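You operate a simulated robot arm through the tools that you are given. There is no shell and no other tool.

You run a simulated robot arm. Do the job below in one go: nothing can be reset, and whatever is moved stays where it is left.

JOB
Wipe the green-ringed port, fit its coupling, start the engine and load it.
Fine: the port is dusty: blue rag, put back; wipe before coupling, couple before starting; start once, with the red lever at DUMP. What is to be rubbed or washed off counts as gone when no trace of it is left.

The check looks at the end state, three seconds after you hand in, the way a careful person would. Anything else that was tipped, shoved, dropped, spilled or broken makes it a failure.

ROBOT AND FRAMES
A 6-joint arm with a fingered hand, fixed in place. Base frame: the origin is on the floor under the middle of its stand, x ahead of it, y to its left, z up; the work surface is at about z = 840. Readings come in mm, rad, newtons and seconds.
With the tool pointing down near the work surface it reaches from about 320 to 820 mm from the base axis. Its first joint turns from -2.897 to 2.897 rad. Payload 4 kg.
Tool frame: the origin (TCP) lies between the finger pads and is the grasp point; the fingertips stand 26 mm ahead of it; z points along the fingers, y is the line along which they close. The gripper opens to 132 mm; its body begins 73 mm behind the TCP. The gripper is a hand of 5 fingers: y runs from the thumb to the fingers, the wrist lies at [0, 0, -239] in the tool frame, and closing takes about 1.5 s.
Orientation is that of the tool frame in the base frame, as [roll, pitch, yaw] about the fixed x, y, z axes, in that order (R = Rz(yaw) Ry(pitch) Rx(roll)). With the fingers straight down and closing along the base's y, the tool's x points along the base's -x, its y along +y and its z along -z.

CONTROLS
- The arm moves only by the tool arm_command. Its argument "increments" is a list of rows, each a list of 6 numbers: the shift along the tool's x, y, z in mm, then the turn, a rotation vector about the tool's x, y, z in rad. In form: [[tx, ty, tz, ax, ay, az], ...]. A call has 1 to 20 rows; each row shifts and turns the commanded pose from where the row before left it, along the tool's axes as they then stand. "gripper" is the opening, from 0 (shut) to 1 (fully open), set as the call begins (left out, the last holds). Each row takes 0.2 s and may step no farther than 50 mm and 0.15 rad from the row before; otherwise, or with a gripper value out of range, the whole call is refused. A pose out of reach is approached as far as the arm can. The call stops where the force on the tool passes 40 N (or 10 N more than at its start, if that is more) or the arm is blocked; 0.2 s more then pass. The fingers move at their own pace (about 45 mm/s each) and stop on an object; they squeeze with about 23 N. The grip force told is the motor's: it shows also when the fingers shut on nothing. Time passes only in rows, and 0.2 s behind the last, so rows that do not move let the fingers close. It gives the time, the measured TCP pose, the force on the tool (base axes), the opening and the grip force at its end, in the units of the frame above (readings bear some noise), with the torque about the TCP (base axes, N m) and any sound that the robot's microphone picked up.
- Cameras (640 x 400 px; columns grow to the right, rows downward): "scene" is fixed at [65.8, -641.6, 1616.6]; the picture's right is [0.82, -0.57, 0.00], its down [-0.34, -0.49, -0.80] and it looks along [0.46, 0.66, -0.60] (base axes); focal length 309 px, centre (320, 200). "wrist" rides on the gripper at [84, 2, -97] in the tool frame; the picture's right is [-0.02, 1.00, 0.00], its down [-0.75, -0.02, -0.66] and it looks along [-0.66, -0.01, 0.75] (tool axes); focal length 270 px, centre (320, 200). There is no depth. A picture from a camera that has moved, and an enlarged one, comes with that camera's place and axes in the base frame and with its lens. The place of the scene camera against the robot may be out by one fixed shift of up to 25 mm in any direction.
- grab_frame(camera): a new picture of that camera. It takes no simulated time.
- move_fingers(finger1, finger2, finger3, finger4, thumb_bend): sets how far each is bent, from 0 (flat) to 100 (curled in); at 30 the hand is open as for a grip, at 70 the pads meet at the TCP. One left out holds its place. A second passes; each finger stops where it meets its share of the squeeze, and holds until it gets a number again. A gripper value or a shape takes the hand back. It gives what a move gives, with no picture; readings hold the bend of each and the force on the fingers (four entries, about 0 where the hand has none), thumb and palm.
- set_grasp(shape): the hand has 5 fingers and takes this shape, open, in about a second: jaw (thumb against the fingers, like two jaws); tri (thumb and two fingers); tip (a fingertip pinch); poke (one finger out to press); point (the index stretched); flat (the hand flat); cup (the hand cupped); fist (a fist). The gripper value then closes the fingers along that shape, each until it touches; the sizes above hold for jaw. It gives what a move gives, with no picture.
- inspect(camera, box): a new picture of the part [left, top, right, bottom] of that camera's present view, enlarged. It takes no simulated time.
- hand_in(): hands the job in; it is judged then, once.

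Nothing tells you positions but the pictures and the camera data. Unless the task says otherwise, let go and move clear before handing in.

The tools are called after "Emit:" as a command line: name --pt "numbers of a row" for each row, then --argument value for the rest, lists and objects as JSON in quotes. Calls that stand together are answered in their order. arm_command: Moves the arm, as the interface text tells. Its arguments: {"type":"object","properties":{"increments":{"type":"array"},"gripper":{"type":"number"}},"required":["increments"]} The other tools are called the same way: set_grasp (shape) gives the hand a shape; move_fingers (finger1, finger2, finger3, finger4, thumb_bend) moves the fingers one by one; grab_frame (camera) takes a picture; inspect (camera, box) takes an enlarged picture of a part of a camera's view; hand_in () hands the job in.

At the start:

```text
t: 0.0
tcp_pos: [537.7, 114.6, 1189.8]
ee_rot: [3.142, 0.0, -3.141]
wrist_force: [0.1, 0.0, 0.4]
moment: [0.0, -0.05, -0.02]
opening: 131.7
grip_force: 0.0
shape: jaw
bend: [30.0, 30.0, 30.0, 30.0, 30.0]
finger forces: [0.0, 0.0, 0.1, 0.0, 0.1, 0.0]
```

scene: 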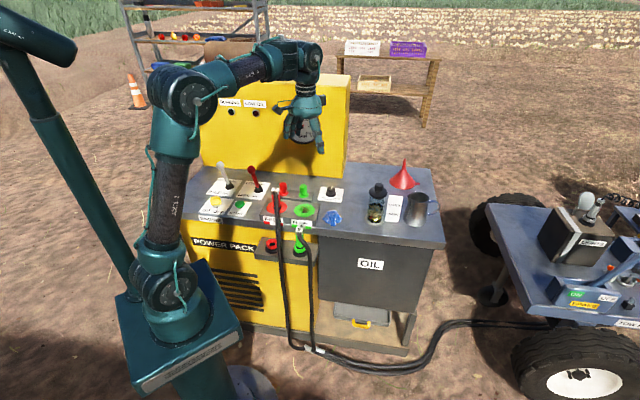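
wrist: 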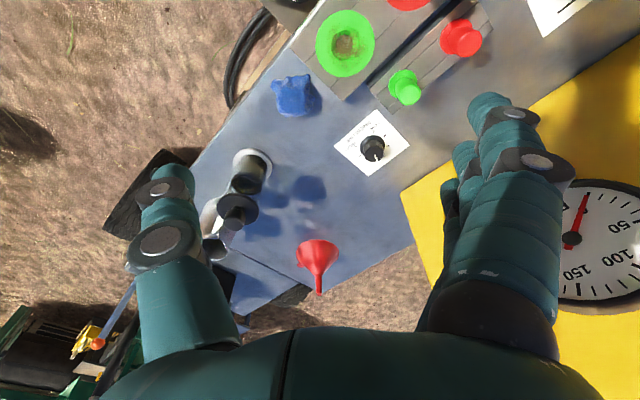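

I see a yellow power pack with levers, red and green ports, couplings in a holder, a blue rag, and a dial. I'll look closer at each area before moving.

Emit:
inspect --camera "scene" --box '[180, 150, 340, 250]'

Emit:
inspect --camera "scene" --box '[250, 170, 350, 270]'

Emit:
inspect --camera "scene" --box '[320, 140, 480, 260]'

Emit:
inspect --camera "scene" --box '[180, 70, 340, 170]'

Emit:
inspect --camera "wrist" --box '[220, 0, 540, 200]'

Emit:
inspect --camera "scene" --box '[240, 220, 340, 360]'

Emit:
inspect --camera "scene" --box '[480, 180, 640, 340]'

```text
4.00 times, centred on (260, 200) of scene
camera zoom: at [65.8, -641.6, 1616.6], right [0.82, -0.57, 0.0], down [-0.34, -0.49, -0.8], along [0.46, 0.66, -0.6], focal length 1237 px, centre (560, 200)
```

zoom: 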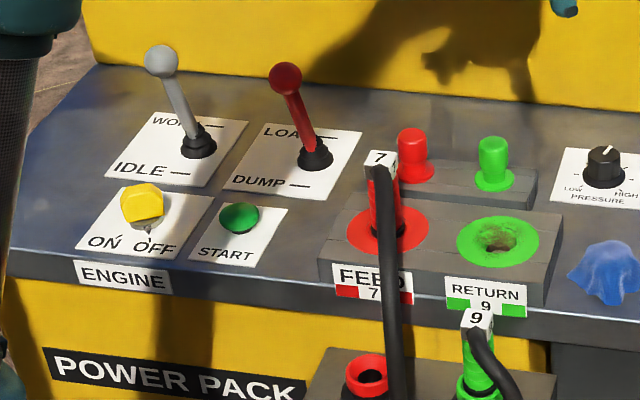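

```text
4.00 times, centred on (300, 220) of scene
camera zoom: at [65.8, -641.6, 1616.6], right [0.82, -0.57, 0.0], down [-0.34, -0.49, -0.8], along [0.46, 0.66, -0.6], focal length 1237 px, centre (400, 120)
```

zoom: 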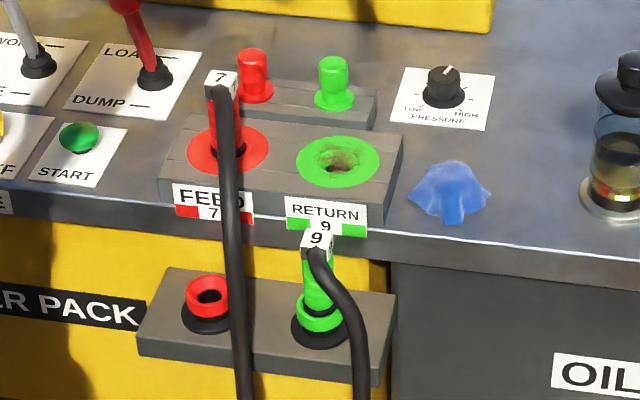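

```text
3.33 times, centred on (400, 200) of scene
camera zoom: at [65.8, -641.6, 1616.6], right [0.82, -0.57, 0.0], down [-0.34, -0.49, -0.8], along [0.46, 0.66, -0.6], focal length 1031 px, centre (53, 200)
```

zoom: 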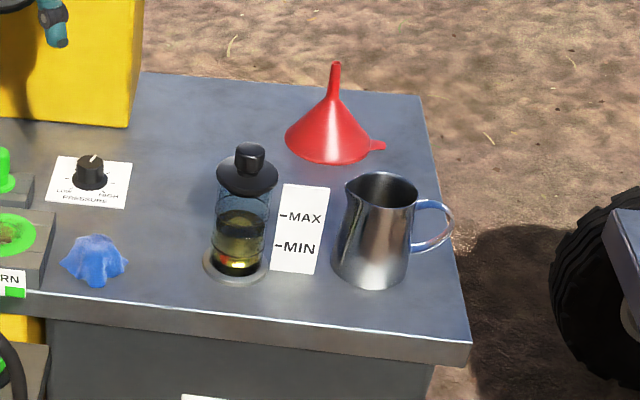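

```text
4.00 times, centred on (260, 120) of scene
camera zoom: at [65.8, -641.6, 1616.6], right [0.82, -0.57, 0.0], down [-0.34, -0.49, -0.8], along [0.46, 0.66, -0.6], focal length 1237 px, centre (560, 520)
```

zoom: 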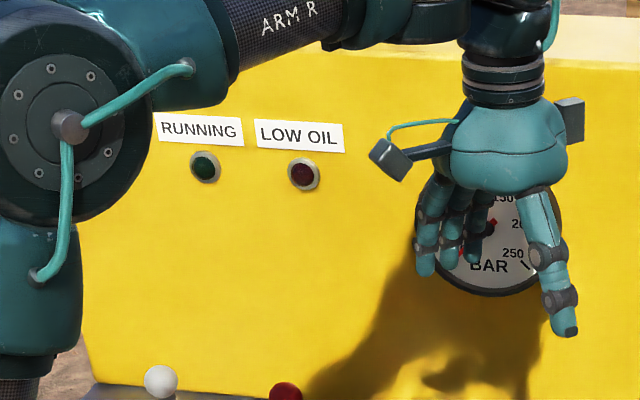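

```text
2.00 times, centred on (380, 100) of wrist
camera zoom: at [452.5, 117.1, 1287.1], right [0.02, 1.0, 0.0], down [0.75, -0.02, 0.66], along [0.66, -0.01, -0.75], focal length 541 px, centre (200, 400)
```

zoom: 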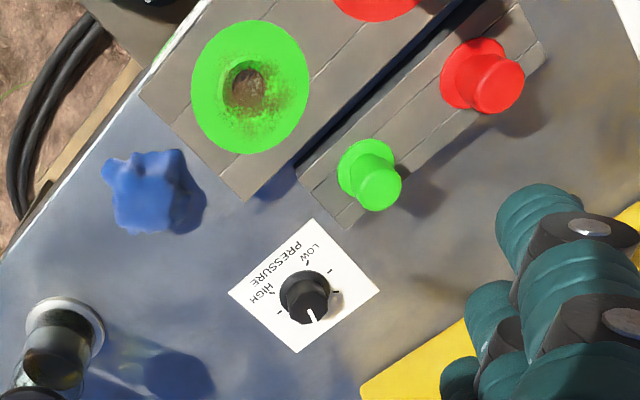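

```text
2.86 times, centred on (290, 290) of scene
camera zoom: at [65.8, -641.6, 1616.6], right [0.82, -0.57, 0.0], down [-0.34, -0.49, -0.8], along [0.46, 0.66, -0.6], focal length 884 px, centre (406, -57)
```

zoom: 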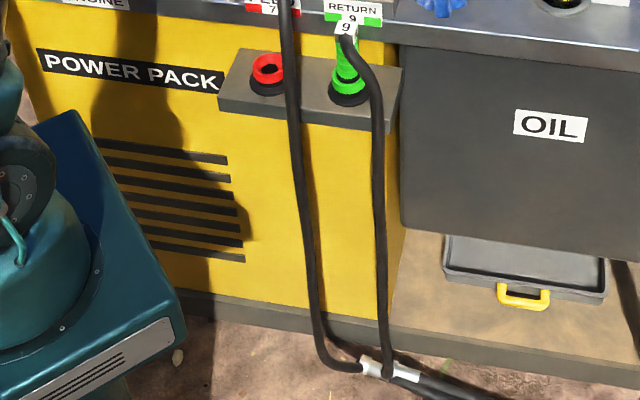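

```text
2.50 times, centred on (560, 260) of scene
camera zoom: at [65.8, -641.6, 1616.6], right [0.82, -0.57, 0.0], down [-0.34, -0.49, -0.8], along [0.46, 0.66, -0.6], focal length 773 px, centre (-280, 50)
```

zoom: 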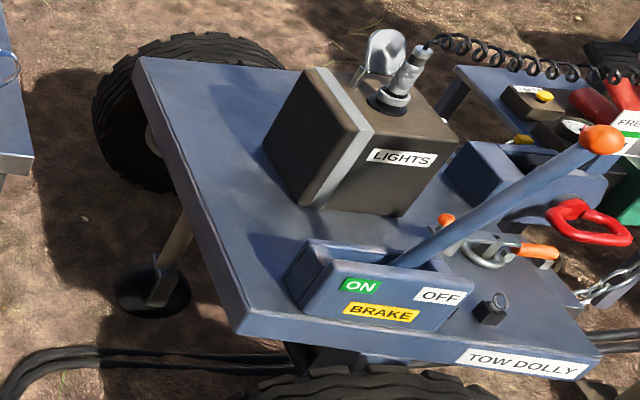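

The panel stands at about 45° to my base axes, with the green port near (540,150) and the rag near (600,80). I'll read the background signs and the remaining details.

Emit:
inspect --camera "scene" --box '[330, 30, 450, 105]'

Emit:
inspect --camera "scene" --box '[190, 155, 270, 220]'

Emit:
inspect --camera "scene" --box '[350, 170, 410, 230]'

Emit:
inspect --camera "scene" --box '[260, 180, 340, 240]'

Emit:
inspect --camera "scene" --box '[110, 0, 280, 110]'

Emit:
inspect --camera "scene" --box '[120, 350, 260, 400]'

Emit:
inspect --camera "scene" --box '[250, 225, 320, 275]'

```text
5.33 times, centred on (390, 68) of scene
camera zoom: at [65.8, -641.6, 1616.6], right [0.82, -0.57, 0.0], down [-0.34, -0.49, -0.8], along [0.46, 0.66, -0.6], focal length 1649 px, centre (-53, 907)
```

zoom: 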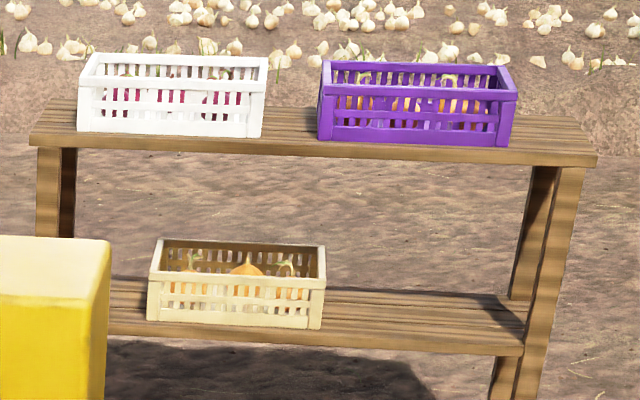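

```text
6.15 times, centred on (230, 188) of scene
camera zoom: at [65.8, -641.6, 1616.6], right [0.82, -0.57, 0.0], down [-0.34, -0.49, -0.8], along [0.46, 0.66, -0.6], focal length 1903 px, centre (874, 277)
```

zoom: 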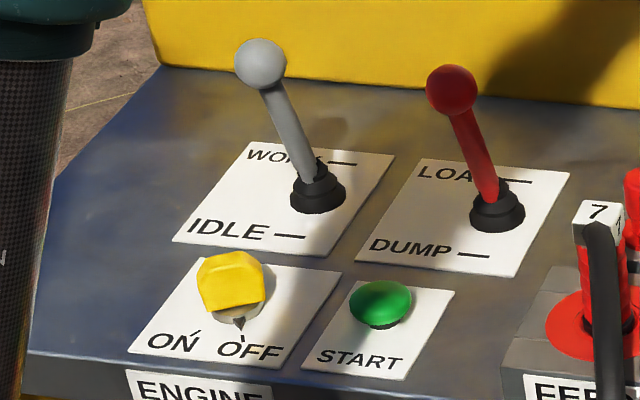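

```text
6.67 times, centred on (380, 200) of scene
camera zoom: at [65.8, -641.6, 1616.6], right [0.82, -0.57, 0.0], down [-0.34, -0.49, -0.8], along [0.46, 0.66, -0.6], focal length 2062 px, centre (-80, 200)
```

zoom: 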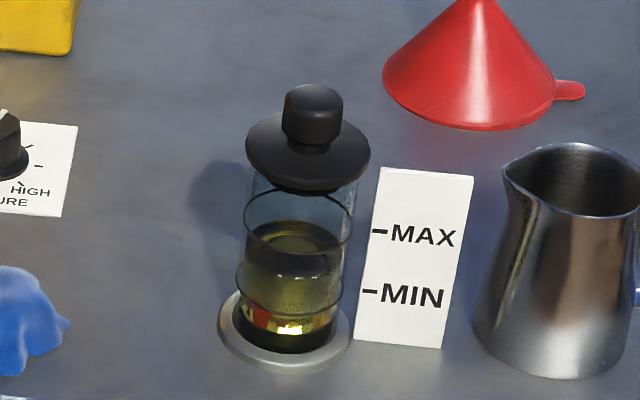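

```text
6.67 times, centred on (300, 210) of scene
camera zoom: at [65.8, -641.6, 1616.6], right [0.82, -0.57, 0.0], down [-0.34, -0.49, -0.8], along [0.46, 0.66, -0.6], focal length 2062 px, centre (453, 133)
```

zoom: 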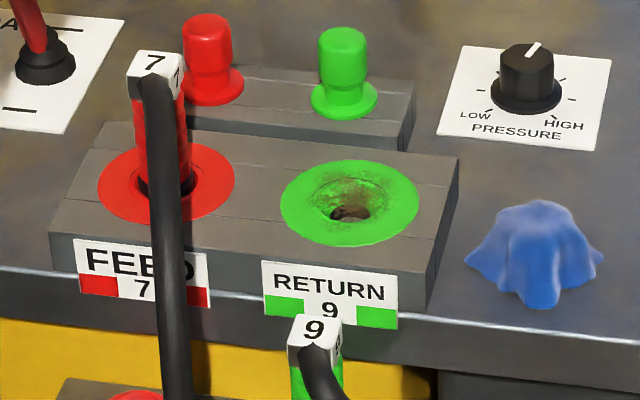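

```text
3.64 times, centred on (195, 55) of scene
camera zoom: at [65.8, -641.6, 1616.6], right [0.82, -0.57, 0.0], down [-0.34, -0.49, -0.8], along [0.46, 0.66, -0.6], focal length 1125 px, centre (774, 727)
```

zoom: 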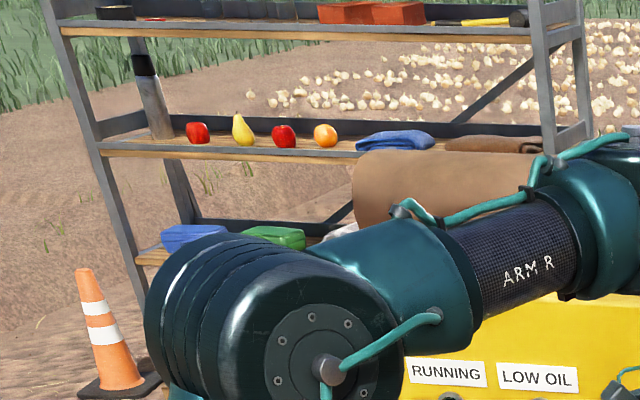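

```text
4.57 times, centred on (190, 375) of scene
camera zoom: at [65.8, -641.6, 1616.6], right [0.82, -0.57, 0.0], down [-0.34, -0.49, -0.8], along [0.46, 0.66, -0.6], focal length 1414 px, centre (914, -600)
```

zoom: 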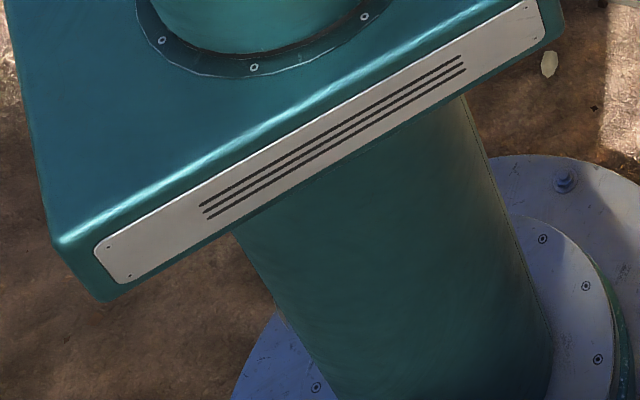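

```text
8.00 times, centred on (285, 250) of scene
camera zoom: at [65.8, -641.6, 1616.6], right [0.82, -0.57, 0.0], down [-0.34, -0.49, -0.8], along [0.46, 0.66, -0.6], focal length 2474 px, centre (600, -200)
```

zoom: 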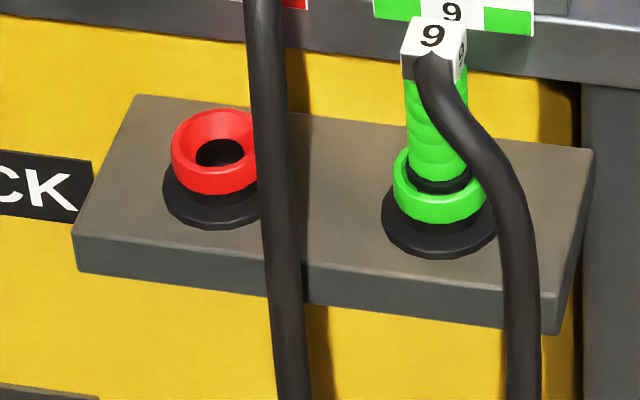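

The red and grey levers seem to lean towards DUMP/IDLE, and the key points at OFF. I'll turn the hand to square with the panel and look from nearer with the wrist camera.

Emit:
arm_command --pt "0 0 0 0 0 -0.131" --pt "0 0 0 0 0 -0.131" --pt "0 0 0 0 0 -0.131" --pt "0 0 0 0 0 -0.131" --pt "0 0 0 0 0 -0.131" --pt "0 0 0 0 0 -0.131" --pt "4 45 0 0 0 0" --pt "4 45 0 0 0 0" --pt "4 45 0 0 0 0" --pt "4 45 0 0 0 0" --pt "4 45 0 0 0 0" --pt "4 45 0 0 0 0" --pt "0 0 0 0 0 0"

Emit:
grab_frame --camera "wrist"

Emit:
grab_frame --camera "scene"

```text
t: 2.8
tcp_pos: [329.0, 287.9, 1190.8]
ee_rot: [-3.141, 0.0, -2.359]
wrist_force: [-0.7, 0.1, 0.4]
moment: [0.03, 0.03, 0.02]
opening: 132.2
grip_force: 0.1
shape: jaw
bend: [30.0, 30.0, 30.0, 30.0, 30.0]
finger forces: [0.0, 0.0, 0.0, 0.0, 0.0, 0.1]
```

```text
taken
camera wrist: at [267.3, 229.3, 1287.8], right [-0.69, 0.72, 0.0], down [0.54, 0.52, 0.66], along [0.47, 0.46, -0.75], focal length 270 px, centre (320, 200)
```

wrist: 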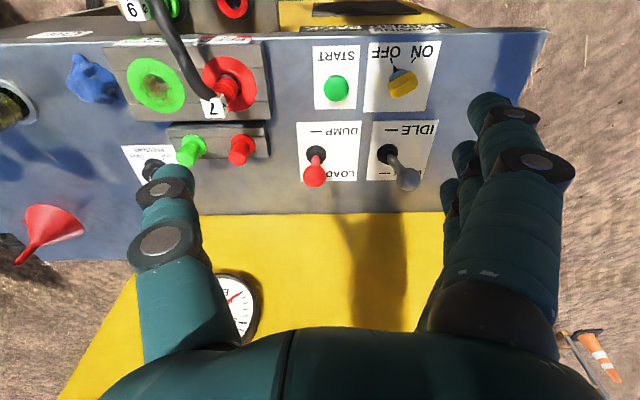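

```text
taken
```

scene: 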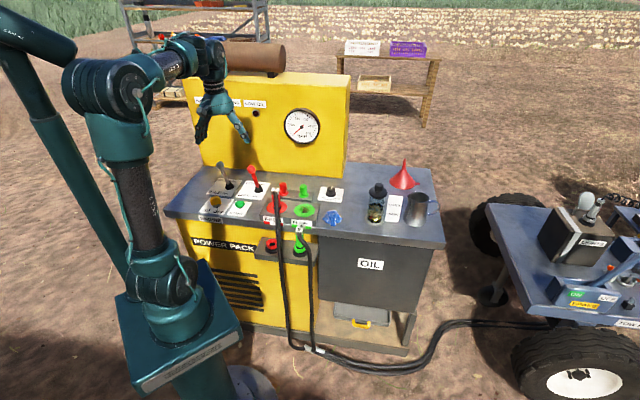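

The panel is now square in view (upside down). I'll enlarge the levers, key and ports.

Emit:
inspect --camera "wrist" --box '[290, 30, 450, 220]'

Emit:
inspect --camera "wrist" --box '[110, 0, 270, 110]'

Emit:
inspect --camera "wrist" --box '[50, 30, 290, 170]'

Emit:
inspect --camera "scene" --box '[190, 150, 290, 230]'

Emit:
inspect --camera "scene" --box '[180, 70, 340, 170]'

```text
2.11 times, centred on (370, 125) of wrist
camera zoom: at [267.3, 229.3, 1287.8], right [-0.69, 0.72, 0.0], down [0.54, 0.52, 0.66], along [0.47, 0.46, -0.75], focal length 569 px, centre (215, 358)
```

zoom: 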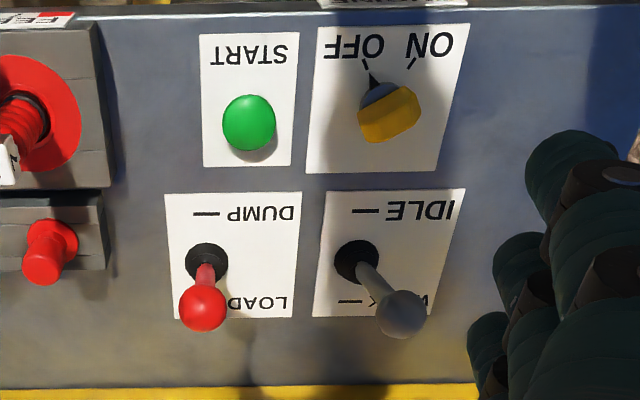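

```text
3.64 times, centred on (190, 55) of wrist
camera zoom: at [267.3, 229.3, 1287.8], right [-0.69, 0.72, 0.0], down [0.54, 0.52, 0.66], along [0.47, 0.46, -0.75], focal length 983 px, centre (793, 727)
```

zoom: 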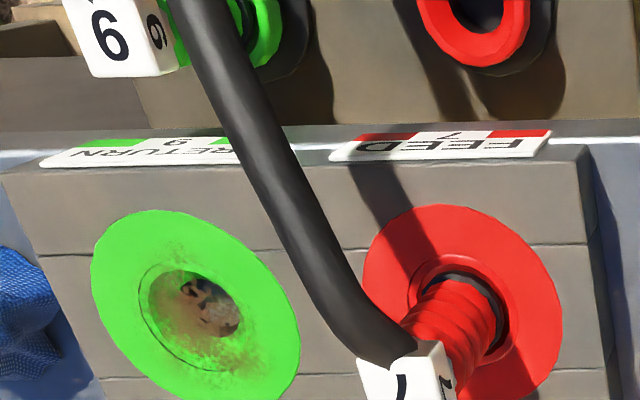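

```text
2.67 times, centred on (170, 100) of wrist
camera zoom: at [267.3, 229.3, 1287.8], right [-0.69, 0.72, 0.0], down [0.54, 0.52, 0.66], along [0.47, 0.46, -0.75], focal length 721 px, centre (720, 467)
```

zoom: 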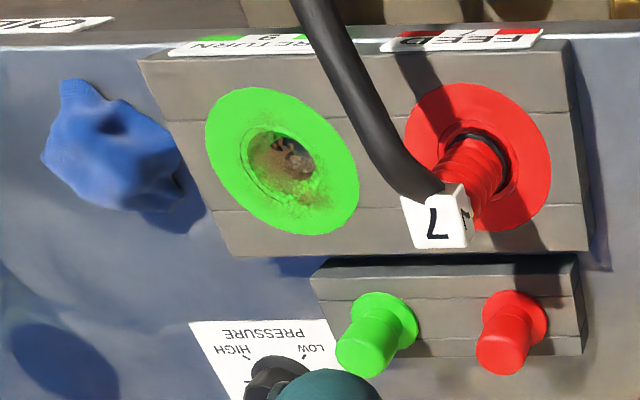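

```text
5.00 times, centred on (240, 190) of scene
camera zoom: at [65.8, -641.6, 1616.6], right [0.82, -0.57, 0.0], down [-0.34, -0.49, -0.8], along [0.46, 0.66, -0.6], focal length 1546 px, centre (720, 250)
```

zoom: 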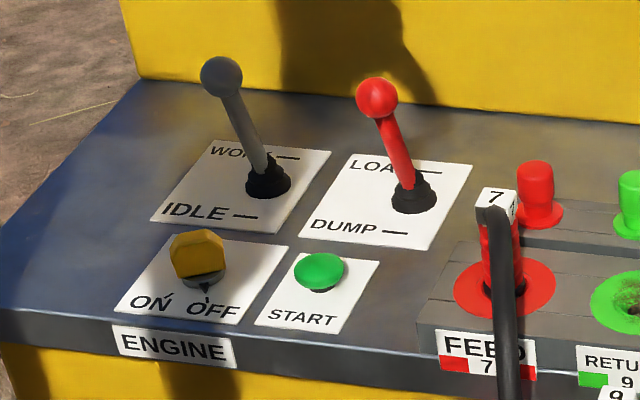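

```text
4.00 times, centred on (260, 120) of scene
camera zoom: at [65.8, -641.6, 1616.6], right [0.82, -0.57, 0.0], down [-0.34, -0.49, -0.8], along [0.46, 0.66, -0.6], focal length 1237 px, centre (560, 520)
```

zoom: 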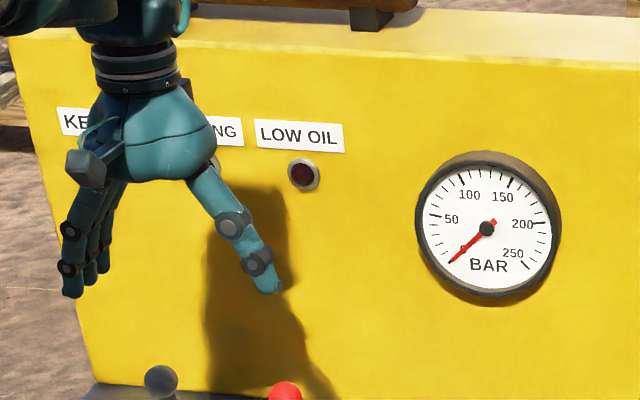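

Both levers lean forward, to IDLE and DUMP, and the key points to OFF. Before going near anything I'll try the hand's shapes in free air to see how they look.

Emit:
set_grasp --shape "tip"

Emit:
inspect --camera "scene" --box '[170, 60, 290, 150]'

Emit:
grab_frame --camera "wrist"

Emit:
set_grasp --shape "tri"

Emit:
inspect --camera "scene" --box '[170, 60, 290, 150]'

Emit:
grab_frame --camera "wrist"

Emit:
set_grasp --shape "poke"

Emit:
inspect --camera "scene" --box '[170, 60, 290, 150]'

Emit:
grab_frame --camera "wrist"

```text
t: 3.7
tcp_pos: [328.6, 287.7, 1191.1]
ee_rot: [-3.141, 0.0, -2.354]
wrist_force: [-0.2, 0.6, -0.1]
moment: [0.0, 0.02, 0.01]
opening: 131.9
grip_force: 0.1
shape: tip
bend: [0.0, 30.0, 30.0, 0.0, 30.0]
finger forces: [0.0, 0.1, 0.1, 0.0, 0.0, 0.0]
```

```text
4.44 times, centred on (230, 105) of scene
camera zoom: at [65.8, -641.6, 1616.6], right [0.82, -0.57, 0.0], down [-0.34, -0.49, -0.8], along [0.46, 0.66, -0.6], focal length 1374 px, centre (720, 622)
```

zoom: 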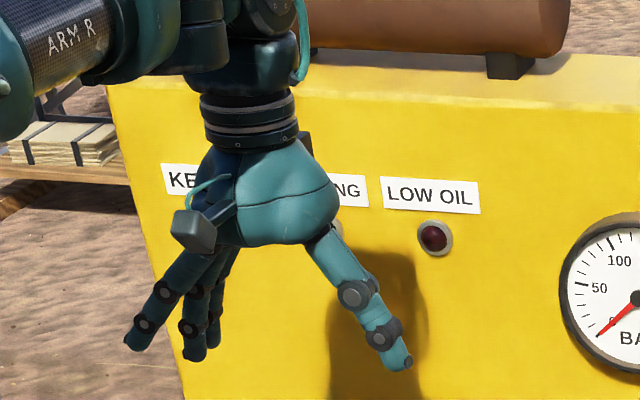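

```text
taken
camera wrist: at [267.7, 229.2, 1287.8], right [-0.69, 0.72, 0.0], down [0.54, 0.52, 0.66], along [0.47, 0.46, -0.75], focal length 270 px, centre (320, 200)
```

wrist: 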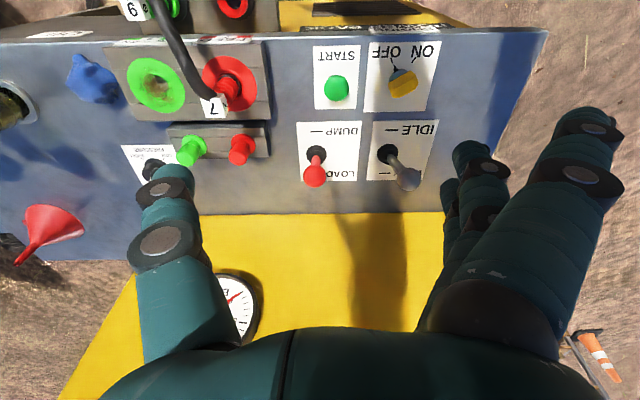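

```text
t: 4.6
tcp_pos: [328.6, 288.2, 1190.5]
ee_rot: [3.141, 0.0, -2.353]
wrist_force: [-0.1, -0.3, 0.1]
moment: [0.0, 0.0, -0.02]
opening: 132.0
grip_force: 0.0
shape: tri
bend: [0.0, 30.0, 30.0, 0.0, 30.0]
finger forces: [0.0, 0.1, 0.0, 0.0, 0.0, 0.0]
```

```text
4.44 times, centred on (230, 105) of scene
camera zoom: at [65.8, -641.6, 1616.6], right [0.82, -0.57, 0.0], down [-0.34, -0.49, -0.8], along [0.46, 0.66, -0.6], focal length 1374 px, centre (720, 622)
```

zoom: 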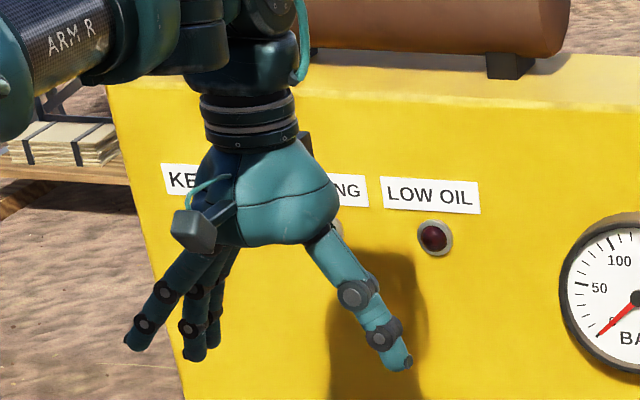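

```text
taken
camera wrist: at [267.7, 229.1, 1287.8], right [-0.69, 0.72, 0.0], down [0.54, 0.52, 0.66], along [0.47, 0.46, -0.75], focal length 270 px, centre (320, 200)
```

wrist: 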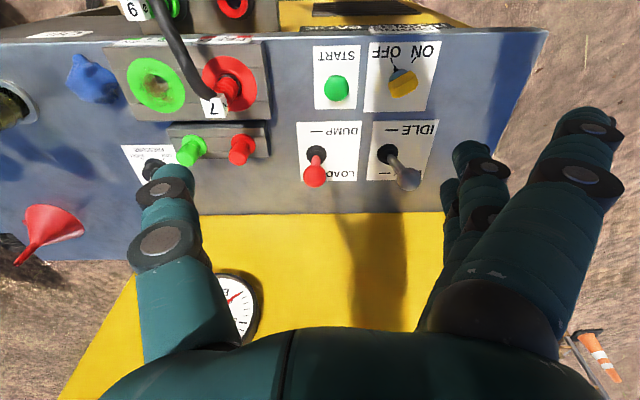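

```text
t: 5.5
tcp_pos: [328.1, 286.5, 1191.3]
ee_rot: [3.141, 0.001, -2.355]
wrist_force: [0.2, 0.3, -0.1]
moment: [0.03, 0.0, -0.01]
opening: 0.4
grip_force: 0.0
shape: poke
bend: [100.0, 100.0, 100.0, 100.0, 47.0]
finger forces: [0.0, 0.1, 0.0, 0.1, 0.0, 0.0]
```

```text
4.44 times, centred on (230, 105) of scene
camera zoom: at [65.8, -641.6, 1616.6], right [0.82, -0.57, 0.0], down [-0.34, -0.49, -0.8], along [0.46, 0.66, -0.6], focal length 1374 px, centre (720, 622)
```

zoom: 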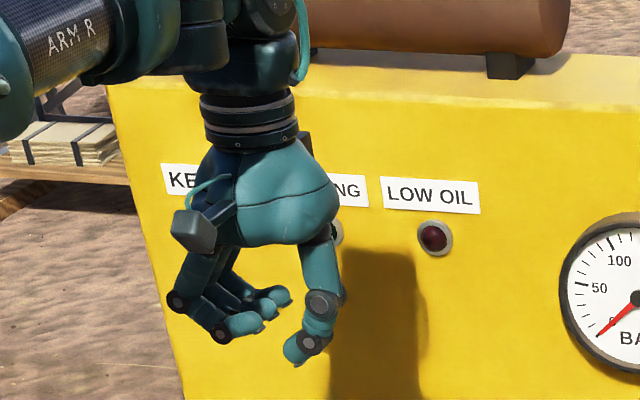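

```text
taken
camera wrist: at [267.7, 229.1, 1287.8], right [-0.69, 0.72, 0.0], down [0.54, 0.52, 0.66], along [0.47, 0.46, -0.75], focal length 270 px, centre (320, 200)
```

wrist: 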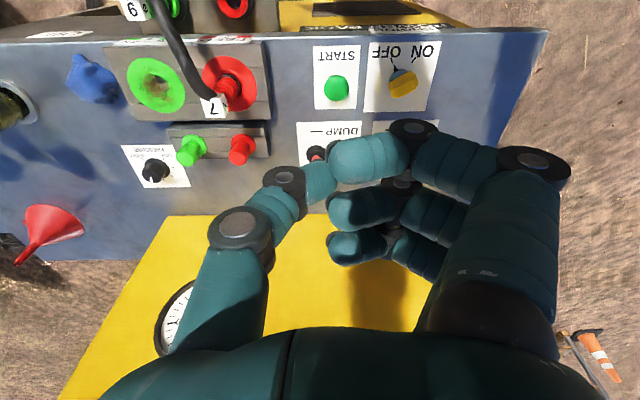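

Poke presses with the thumb, and tip/tri leave the outer fingers flared, so I'll set a compact three-finger pinch by hand. Next I'll go above the rag, turned so the hand closes front-to-back, and look.

Emit:
move_fingers --finger1 100 --finger2 40 --finger3 40 --finger4 100 --thumb_bend 40

Emit:
arm_command --pt "-5.6 -43 0 0 0 0" --pt "-5.6 -43 0 0 0 0" --pt "-5.6 -43 0 0 0 0" --pt "-5.6 -43 0 0 0 0" --pt "-5.6 -43 0 0 0 0" --pt "-5.6 -43 0 0 0 0" --pt "-5.6 -43 0 0 0 0" --pt "-5.6 -43 0 0 0 0" --pt "0 0 0 0 0 0.131" --pt "0 0 0 0 0 0.131" --pt "0 0 0 0 0 0.131" --pt "0 0 0 0 0 0.131" --pt "0 0 0 0 0 0.131" --pt "0 0 0 0 0 0.131" --pt "0 0 0 0 0 0.131" --pt "0 0 0 0 0 0.131" --pt "0 0 0 0 0 0.131" --pt "0 0 0 0 0 0.131" --pt "0 0 0 0 0 0.131" --pt "0 0 0 0 0 0.131"

Emit:
grab_frame --camera "wrist"

Emit:
grab_frame --camera "scene"

```text
t: 6.5
tcp_pos: [329.5, 288.8, 1190.7]
ee_rot: [3.14, -0.002, -2.354]
wrist_force: [-0.1, -0.1, 0.5]
moment: [0.01, 0.03, 0.01]
opening: 58.1
grip_force: 0.1
shape: fingers
bend: [100.0, 40.0, 40.0, 100.0, 40.0]
finger forces: [0.0, 0.0, 0.1, 0.0, 0.0, 0.0]
```

```text
t: 10.7
tcp_pos: [604.8, 78.6, 1191.9]
ee_rot: [3.141, 0.0, 2.352]
wrist_force: [0.4, 0.0, -1.1]
moment: [-0.01, -0.02, 0.02]
opening: 58.5
grip_force: 0.0
shape: fingers
bend: [100.0, 40.0, 40.0, 100.0, 40.0]
finger forces: [0.0, 0.1, 0.0, 0.1, 0.0, 0.0]
```

```text
taken
camera wrist: at [545.8, 139.0, 1287.1], right [0.72, 0.69, 0.0], down [0.52, -0.55, 0.66], along [0.45, -0.48, -0.75], focal length 270 px, centre (320, 200)
```

wrist: 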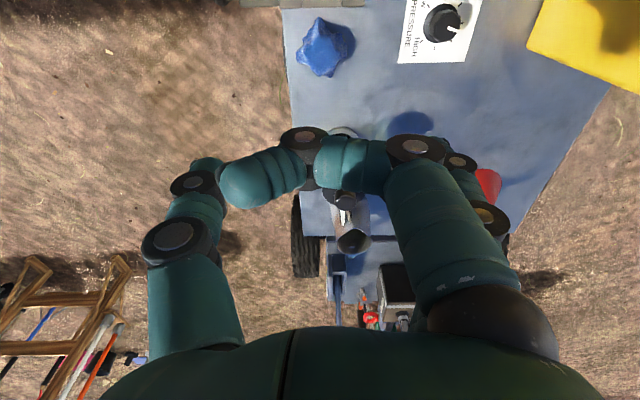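

```text
taken
```

scene: 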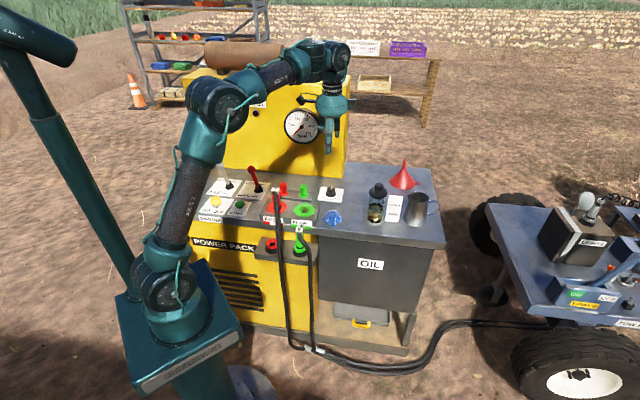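

The rag is almost straight below the hand at about (607,79). I'll lower to z≈960 and check again.

Emit:
arm_command --pt "0 0 46 0 0 0" --pt "0 0 46 0 0 0" --pt "0 0 46 0 0 0" --pt "0 0 46 0 0 0" --pt "0 0 46 0 0 0" --pt "0 0 0 0 0 0"

Emit:
grab_frame --camera "wrist"

Emit:
inspect --camera "scene" --box '[260, 120, 420, 240]'

```text
t: 12.1
tcp_pos: [606.0, 78.5, 960.1]
ee_rot: [3.141, 0.0, 2.354]
wrist_force: [0.1, 1.2, -0.5]
moment: [0.01, 0.03, 0.02]
opening: 58.7
grip_force: 0.2
shape: fingers
bend: [100.0, 40.0, 40.0, 100.0, 40.0]
finger forces: [0.0, 0.0, 0.0, 0.0, 0.0, 0.0]
```

```text
taken
camera wrist: at [546.3, 138.6, 1055.9], right [0.72, 0.69, 0.0], down [0.52, -0.54, 0.66], along [0.46, -0.48, -0.75], focal length 270 px, centre (320, 200)
```

wrist: 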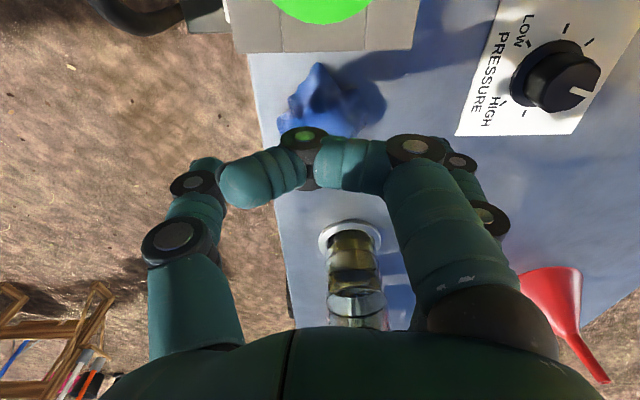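

```text
3.33 times, centred on (340, 180) of scene
camera zoom: at [65.8, -641.6, 1616.6], right [0.82, -0.57, 0.0], down [-0.34, -0.49, -0.8], along [0.46, 0.66, -0.6], focal length 1031 px, centre (253, 267)
```

zoom: 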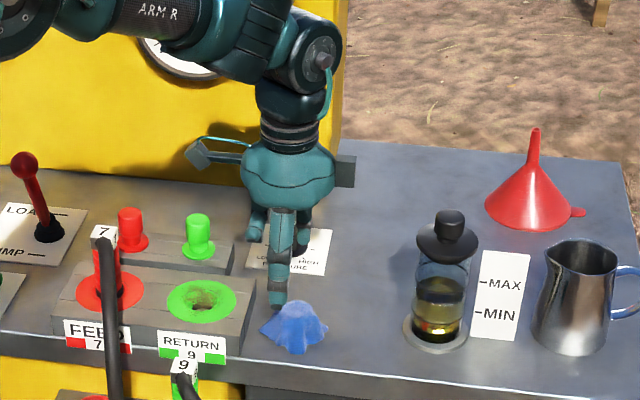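

Curled finger 1 hides the rag. I'll straighten it briefly to see the rag fully.

Emit:
move_fingers --finger1 0

Emit:
inspect --camera "wrist" --box '[200, 0, 440, 200]'

Emit:
inspect --camera "scene" --box '[290, 150, 370, 230]'

```text
t: 13.1
tcp_pos: [605.8, 77.6, 959.5]
ee_rot: [-3.142, 0.0, 2.355]
wrist_force: [-0.3, -0.8, 0.1]
moment: [-0.02, 0.0, -0.02]
opening: 152.5
grip_force: 0.1
shape: fingers
bend: [0.0, 40.0, 40.0, 100.0, 40.0]
finger forces: [0.1, 0.0, 0.1, 0.0, 0.1, 0.0]
```

```text
2.00 times, centred on (320, 100) of wrist
camera zoom: at [546.3, 138.6, 1056.4], right [0.72, 0.69, 0.0], down [0.52, -0.54, 0.66], along [0.46, -0.48, -0.75], focal length 541 px, centre (320, 400)
```

zoom: 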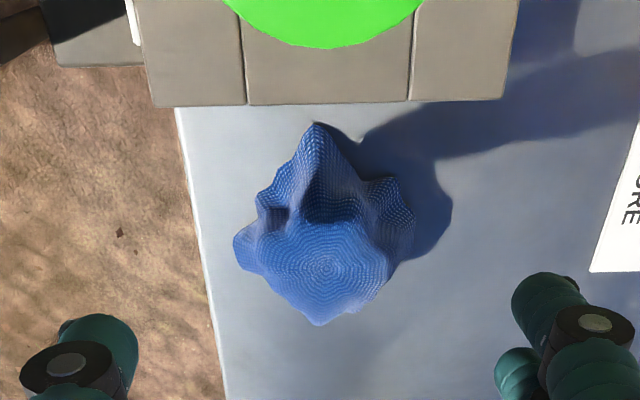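

```text
5.00 times, centred on (330, 190) of scene
camera zoom: at [65.8, -641.6, 1616.6], right [0.82, -0.57, 0.0], down [-0.34, -0.49, -0.8], along [0.46, 0.66, -0.6], focal length 1546 px, centre (270, 250)
```

zoom: 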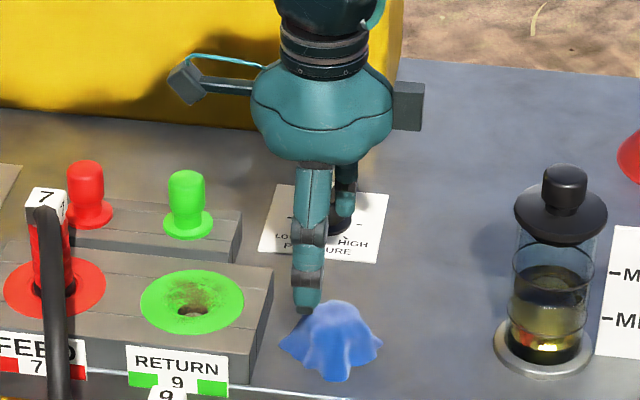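

The rag's peak is at about (610,74.5), top near z≈882, and the port block's right end is about 45 mm to its left. I'll curl finger 1 again, shift 5 mm right and go down around the rag.

Emit:
move_fingers --finger1 100

Emit:
arm_command --pt "-5.2 0.8 20 0 0 0" --pt "0 0 30 0 0 0" --pt "0 0 25 0 0 0" --pt "0 0 8 0 0 0" --pt "0 0 0 0 0 0"

Emit:
inspect --camera "scene" --box '[290, 150, 370, 240]'

Emit:
grab_frame --camera "wrist"

```text
t: 14.1
tcp_pos: [605.1, 77.7, 958.8]
ee_rot: [-3.141, -0.001, 2.355]
wrist_force: [-0.3, -0.1, -0.7]
moment: [0.0, 0.02, -0.02]
opening: 58.2
grip_force: 0.0
shape: fingers
bend: [100.0, 40.0, 40.0, 100.0, 40.0]
finger forces: [0.1, 0.1, 0.1, 0.1, 0.1, 0.0]
```

```text
t: 15.3
tcp_pos: [609.8, 75.3, 876.3]
ee_rot: [3.141, 0.0, 2.354]
wrist_force: [0.2, 0.9, 0.7]
moment: [-0.01, -0.04, 0.01]
opening: 58.3
grip_force: 0.0
shape: fingers
bend: [100.0, 40.0, 40.0, 100.0, 40.0]
finger forces: [0.0, 0.1, 0.0, 0.0, 0.1, 0.1]
```

```text
4.44 times, centred on (330, 195) of scene
camera zoom: at [65.8, -641.6, 1616.6], right [0.82, -0.57, 0.0], down [-0.34, -0.49, -0.8], along [0.46, 0.66, -0.6], focal length 1374 px, centre (276, 222)
```

zoom: 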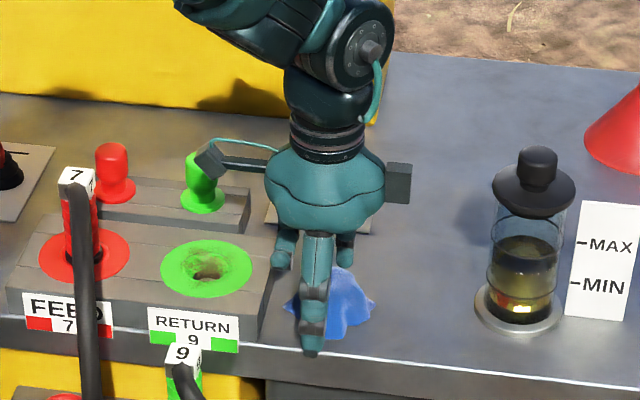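

```text
taken
camera wrist: at [549.9, 135.9, 973.7], right [0.72, 0.69, 0.0], down [0.52, -0.54, 0.66], along [0.46, -0.48, -0.75], focal length 270 px, centre (320, 200)
```

wrist: 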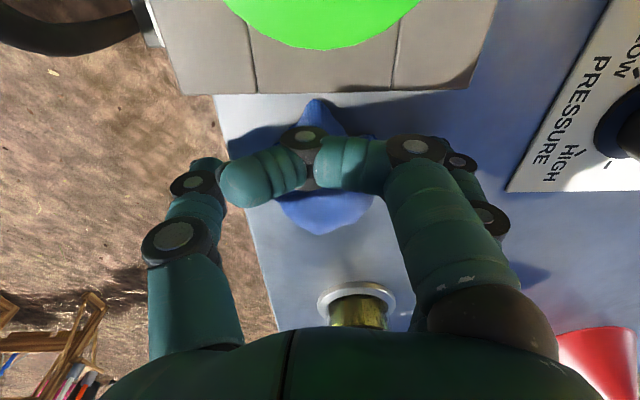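

The hand is centred over the rag. I'll lower a touch and pinch with thumb and fingers 2 and 3.

Emit:
arm_command --pt "0 0 4 0 0 0" --pt "0 0 3 0 0 0" --pt "0 0 0 0 0 0"

Emit:
move_fingers --finger2 72 --finger3 72 --thumb_bend 72

Emit:
inspect --camera "scene" --box '[290, 150, 370, 240]'

Emit:
grab_frame --camera "wrist"

```text
t: 16.1
tcp_pos: [609.2, 74.3, 870.0]
ee_rot: [3.141, -0.001, 2.355]
wrist_force: [-2.2, -0.4, 4.2]
moment: [0.13, -0.18, 0.07]
opening: 58.1
grip_force: 1.9
shape: fingers
bend: [100.0, 40.0, 40.0, 100.0, 40.0]
finger forces: [0.0, 2.0, 1.9, 0.0, 0.1, 0.0]
```

```text
t: 17.1
tcp_pos: [609.9, 74.7, 871.0]
ee_rot: [3.139, 0.003, 2.356]
wrist_force: [0.9, -5.9, 24.6]
moment: [-0.18, 0.08, -0.08]
opening: 48.6
grip_force: 30.8
shape: fingers
bend: [100.0, 63.0, 63.0, 100.0, 63.0]
finger forces: [0.0, 16.4, 16.7, 0.0, 28.1, 0.1]
```

```text
4.44 times, centred on (330, 195) of scene
camera zoom: at [65.8, -641.6, 1616.6], right [0.82, -0.57, 0.0], down [-0.34, -0.49, -0.8], along [0.46, 0.66, -0.6], focal length 1374 px, centre (276, 222)
```

zoom: 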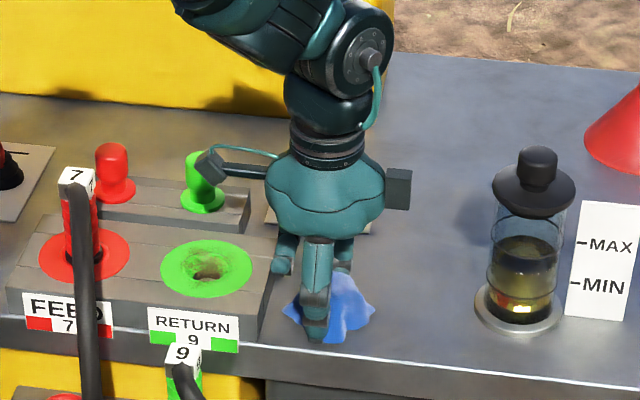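

```text
taken
camera wrist: at [549.9, 135.6, 967.6], right [0.72, 0.69, 0.0], down [0.52, -0.54, 0.66], along [0.46, -0.48, -0.75], focal length 270 px, centre (320, 200)
```

wrist: 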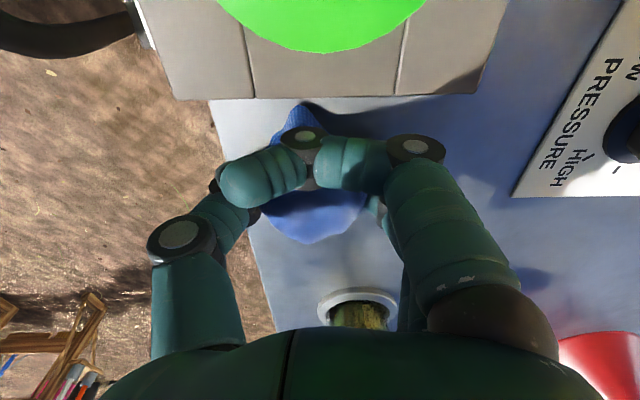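

The rag is held with about 30 N. I'll lift it straight up and check.

Emit:
arm_command --pt "0 0 -10 0 0 0" --pt "0 0 -25 0 0 0" --pt "0 0 -35 0 0 0" --pt "0 0 -40 0 0 0" --pt "0 0 0 0 0 0"

Emit:
inspect --camera "scene" --box '[260, 130, 380, 240]'

Emit:
grab_frame --camera "wrist"

```text
t: 18.3
tcp_pos: [608.3, 74.3, 980.7]
ee_rot: [3.141, -0.001, 2.355]
wrist_force: [0.1, 0.2, -0.8]
moment: [0.0, 0.02, 0.01]
opening: 48.2
grip_force: 17.4
shape: fingers
bend: [100.0, 61.0, 61.0, 100.0, 64.0]
finger forces: [0.1, 8.8, 8.9, 0.0, 17.6, 0.0]
```

```text
3.64 times, centred on (320, 185) of scene
camera zoom: at [65.8, -641.6, 1616.6], right [0.82, -0.57, 0.0], down [-0.34, -0.49, -0.8], along [0.46, 0.66, -0.6], focal length 1125 px, centre (320, 254)
```

zoom: 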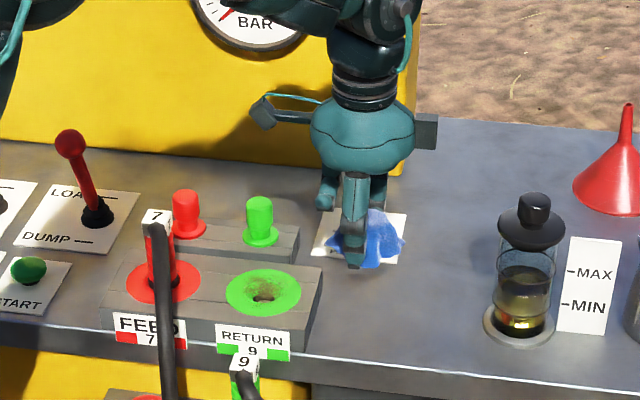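

```text
taken
camera wrist: at [549.2, 135.5, 1077.0], right [0.72, 0.69, 0.0], down [0.52, -0.54, 0.66], along [0.45, -0.48, -0.75], focal length 270 px, centre (320, 200)
```

wrist: 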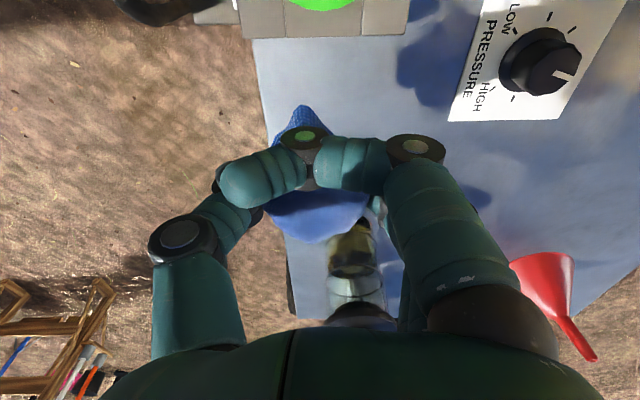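

The rag hangs in the pinch. I'll carry it over the green port at (536,148) and turn the hand 45° so it clears coupling 7 and the hose.

Emit:
arm_command --pt "34.5 0.4 0 0 0 0" --pt "34.5 0.4 0 0 0 0" --pt "34.5 0.4 0 0 0 0" --pt "0 0 0 0 0 -0.131" --pt "0 0 0 0 0 -0.131" --pt "0 0 0 0 0 -0.131" --pt "0 0 0 0 0 -0.131" --pt "0 0 0 0 0 -0.131" --pt "0 0 0 0 0 -0.131" --pt "0 0 0 0 0 0"

Emit:
inspect --camera "scene" --box '[260, 130, 380, 240]'

Emit:
grab_frame --camera "wrist"

```text
t: 20.5
tcp_pos: [536.1, 149.4, 980.1]
ee_rot: [-3.14, 0.001, -3.138]
wrist_force: [-0.1, -0.5, 0.1]
moment: [0.0, 0.04, -0.03]
opening: 48.1
grip_force: 17.1
shape: fingers
bend: [100.0, 61.0, 61.0, 100.0, 64.0]
finger forces: [0.1, 8.8, 8.9, 0.0, 17.6, 0.1]
```

```text
3.64 times, centred on (320, 185) of scene
camera zoom: at [65.8, -641.6, 1616.6], right [0.82, -0.57, 0.0], down [-0.34, -0.49, -0.8], along [0.46, 0.66, -0.6], focal length 1125 px, centre (320, 254)
```

zoom: 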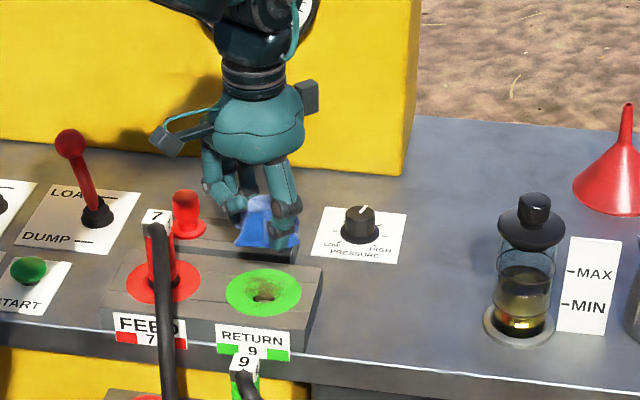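

```text
taken
camera wrist: at [451.4, 150.5, 1077.2], right [0.02, 1.0, 0.0], down [0.75, -0.01, 0.66], along [0.66, -0.01, -0.75], focal length 270 px, centre (320, 200)
```

wrist: 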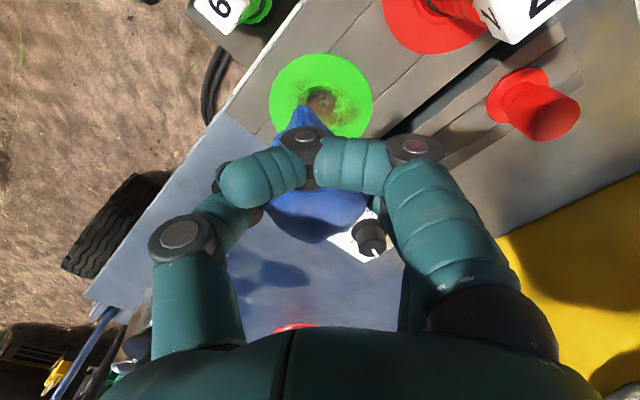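

The rag hangs right above the port. I'll zoom to see the dust pattern before rubbing.

Emit:
inspect --camera "wrist" --box '[240, 30, 400, 150]'

Emit:
inspect --camera "scene" --box '[280, 190, 330, 230]'

```text
3.33 times, centred on (320, 90) of wrist
camera zoom: at [451.4, 150.5, 1077.2], right [0.02, 1.0, 0.0], down [0.75, -0.01, 0.66], along [0.66, -0.01, -0.75], focal length 901 px, centre (320, 567)
```

zoom: 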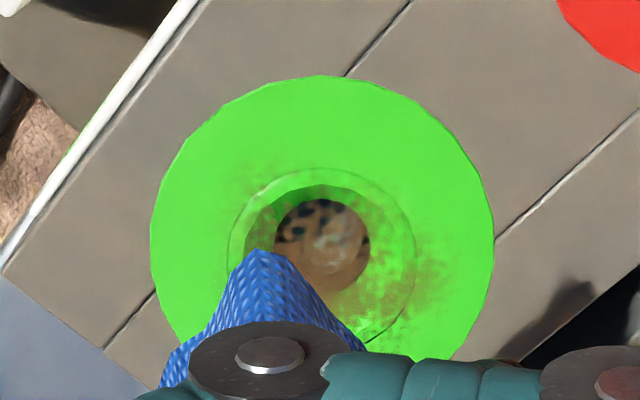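

```text
10.00 times, centred on (305, 210) of scene
camera zoom: at [65.8, -641.6, 1616.6], right [0.82, -0.57, 0.0], down [-0.34, -0.49, -0.8], along [0.46, 0.66, -0.6], focal length 3093 px, centre (470, 100)
```

zoom: 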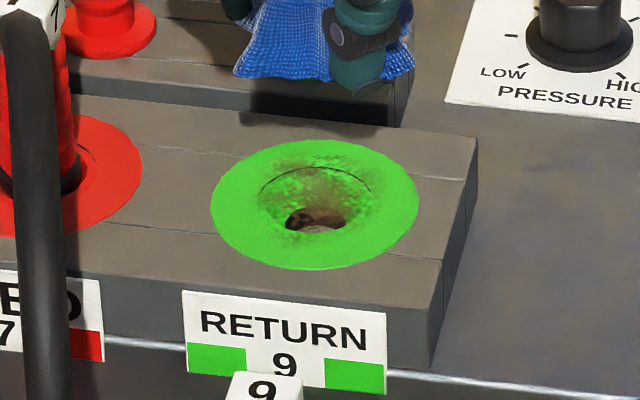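

The port's centre works out to about (539,149.5), ring Ø≈82 mm, with dust in the funnel, the hole and the rear half of the ring. I'll lower the rag gently until it touches.

Emit:
arm_command --pt "-2.5 0 30 0 0 0" --pt "0 0 30 0 0 0" --pt "0 0 15 0 0 0" --pt "0 0 5 0 0 0" --pt "0 0 0 0 0 0"

Emit:
arm_command --pt "0 0 3 0 0 0" --pt "0 0 3 0 0 0" --pt "0 0 0 0 0 0"

Emit:
inspect --camera "scene" --box '[260, 130, 380, 240]'

Emit:
grab_frame --camera "wrist"

```text
t: 21.7
tcp_pos: [539.4, 148.3, 902.4]
ee_rot: [3.139, 0.004, 3.14]
wrist_force: [-8.5, 0.7, 33.1]
moment: [0.25, 0.35, 0.07]
opening: 48.0
grip_force: 35.6
shape: fingers
bend: [100.0, 63.0, 63.0, 100.0, 64.0]
finger forces: [0.0, 21.4, 20.3, 0.1, 29.5, 0.0]
```

```text
t: 22.0
tcp_pos: [539.9, 149.4, 901.3]
ee_rot: [3.14, 0.003, 3.141]
wrist_force: [-3.0, -1.5, 10.5]
moment: [0.21, 0.09, 0.03]
opening: 47.9
grip_force: 23.2
shape: fingers
bend: [100.0, 63.0, 63.0, 100.0, 64.0]
finger forces: [0.0, 14.5, 13.5, 0.1, 18.2, 0.1]
stopped in row 1: the force on the tool passed its limit at 52 N (the readings are from after the stop); the commanded pose is now the measured one
```

```text
3.64 times, centred on (320, 185) of scene
camera zoom: at [65.8, -641.6, 1616.6], right [0.82, -0.57, 0.0], down [-0.34, -0.49, -0.8], along [0.46, 0.66, -0.6], focal length 1125 px, centre (320, 254)
```

zoom: 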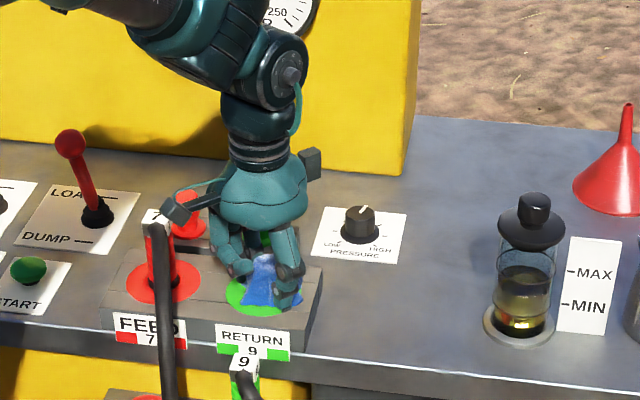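

```text
taken
camera wrist: at [454.6, 150.9, 998.9], right [0.02, 1.0, 0.0], down [0.75, -0.02, 0.66], along [0.66, -0.01, -0.75], focal length 270 px, centre (320, 200)
```

wrist: 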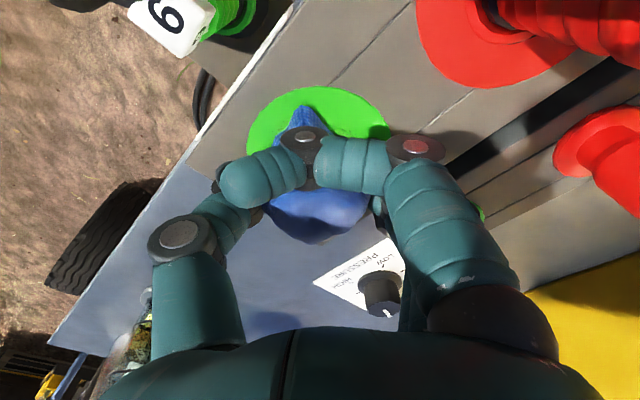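

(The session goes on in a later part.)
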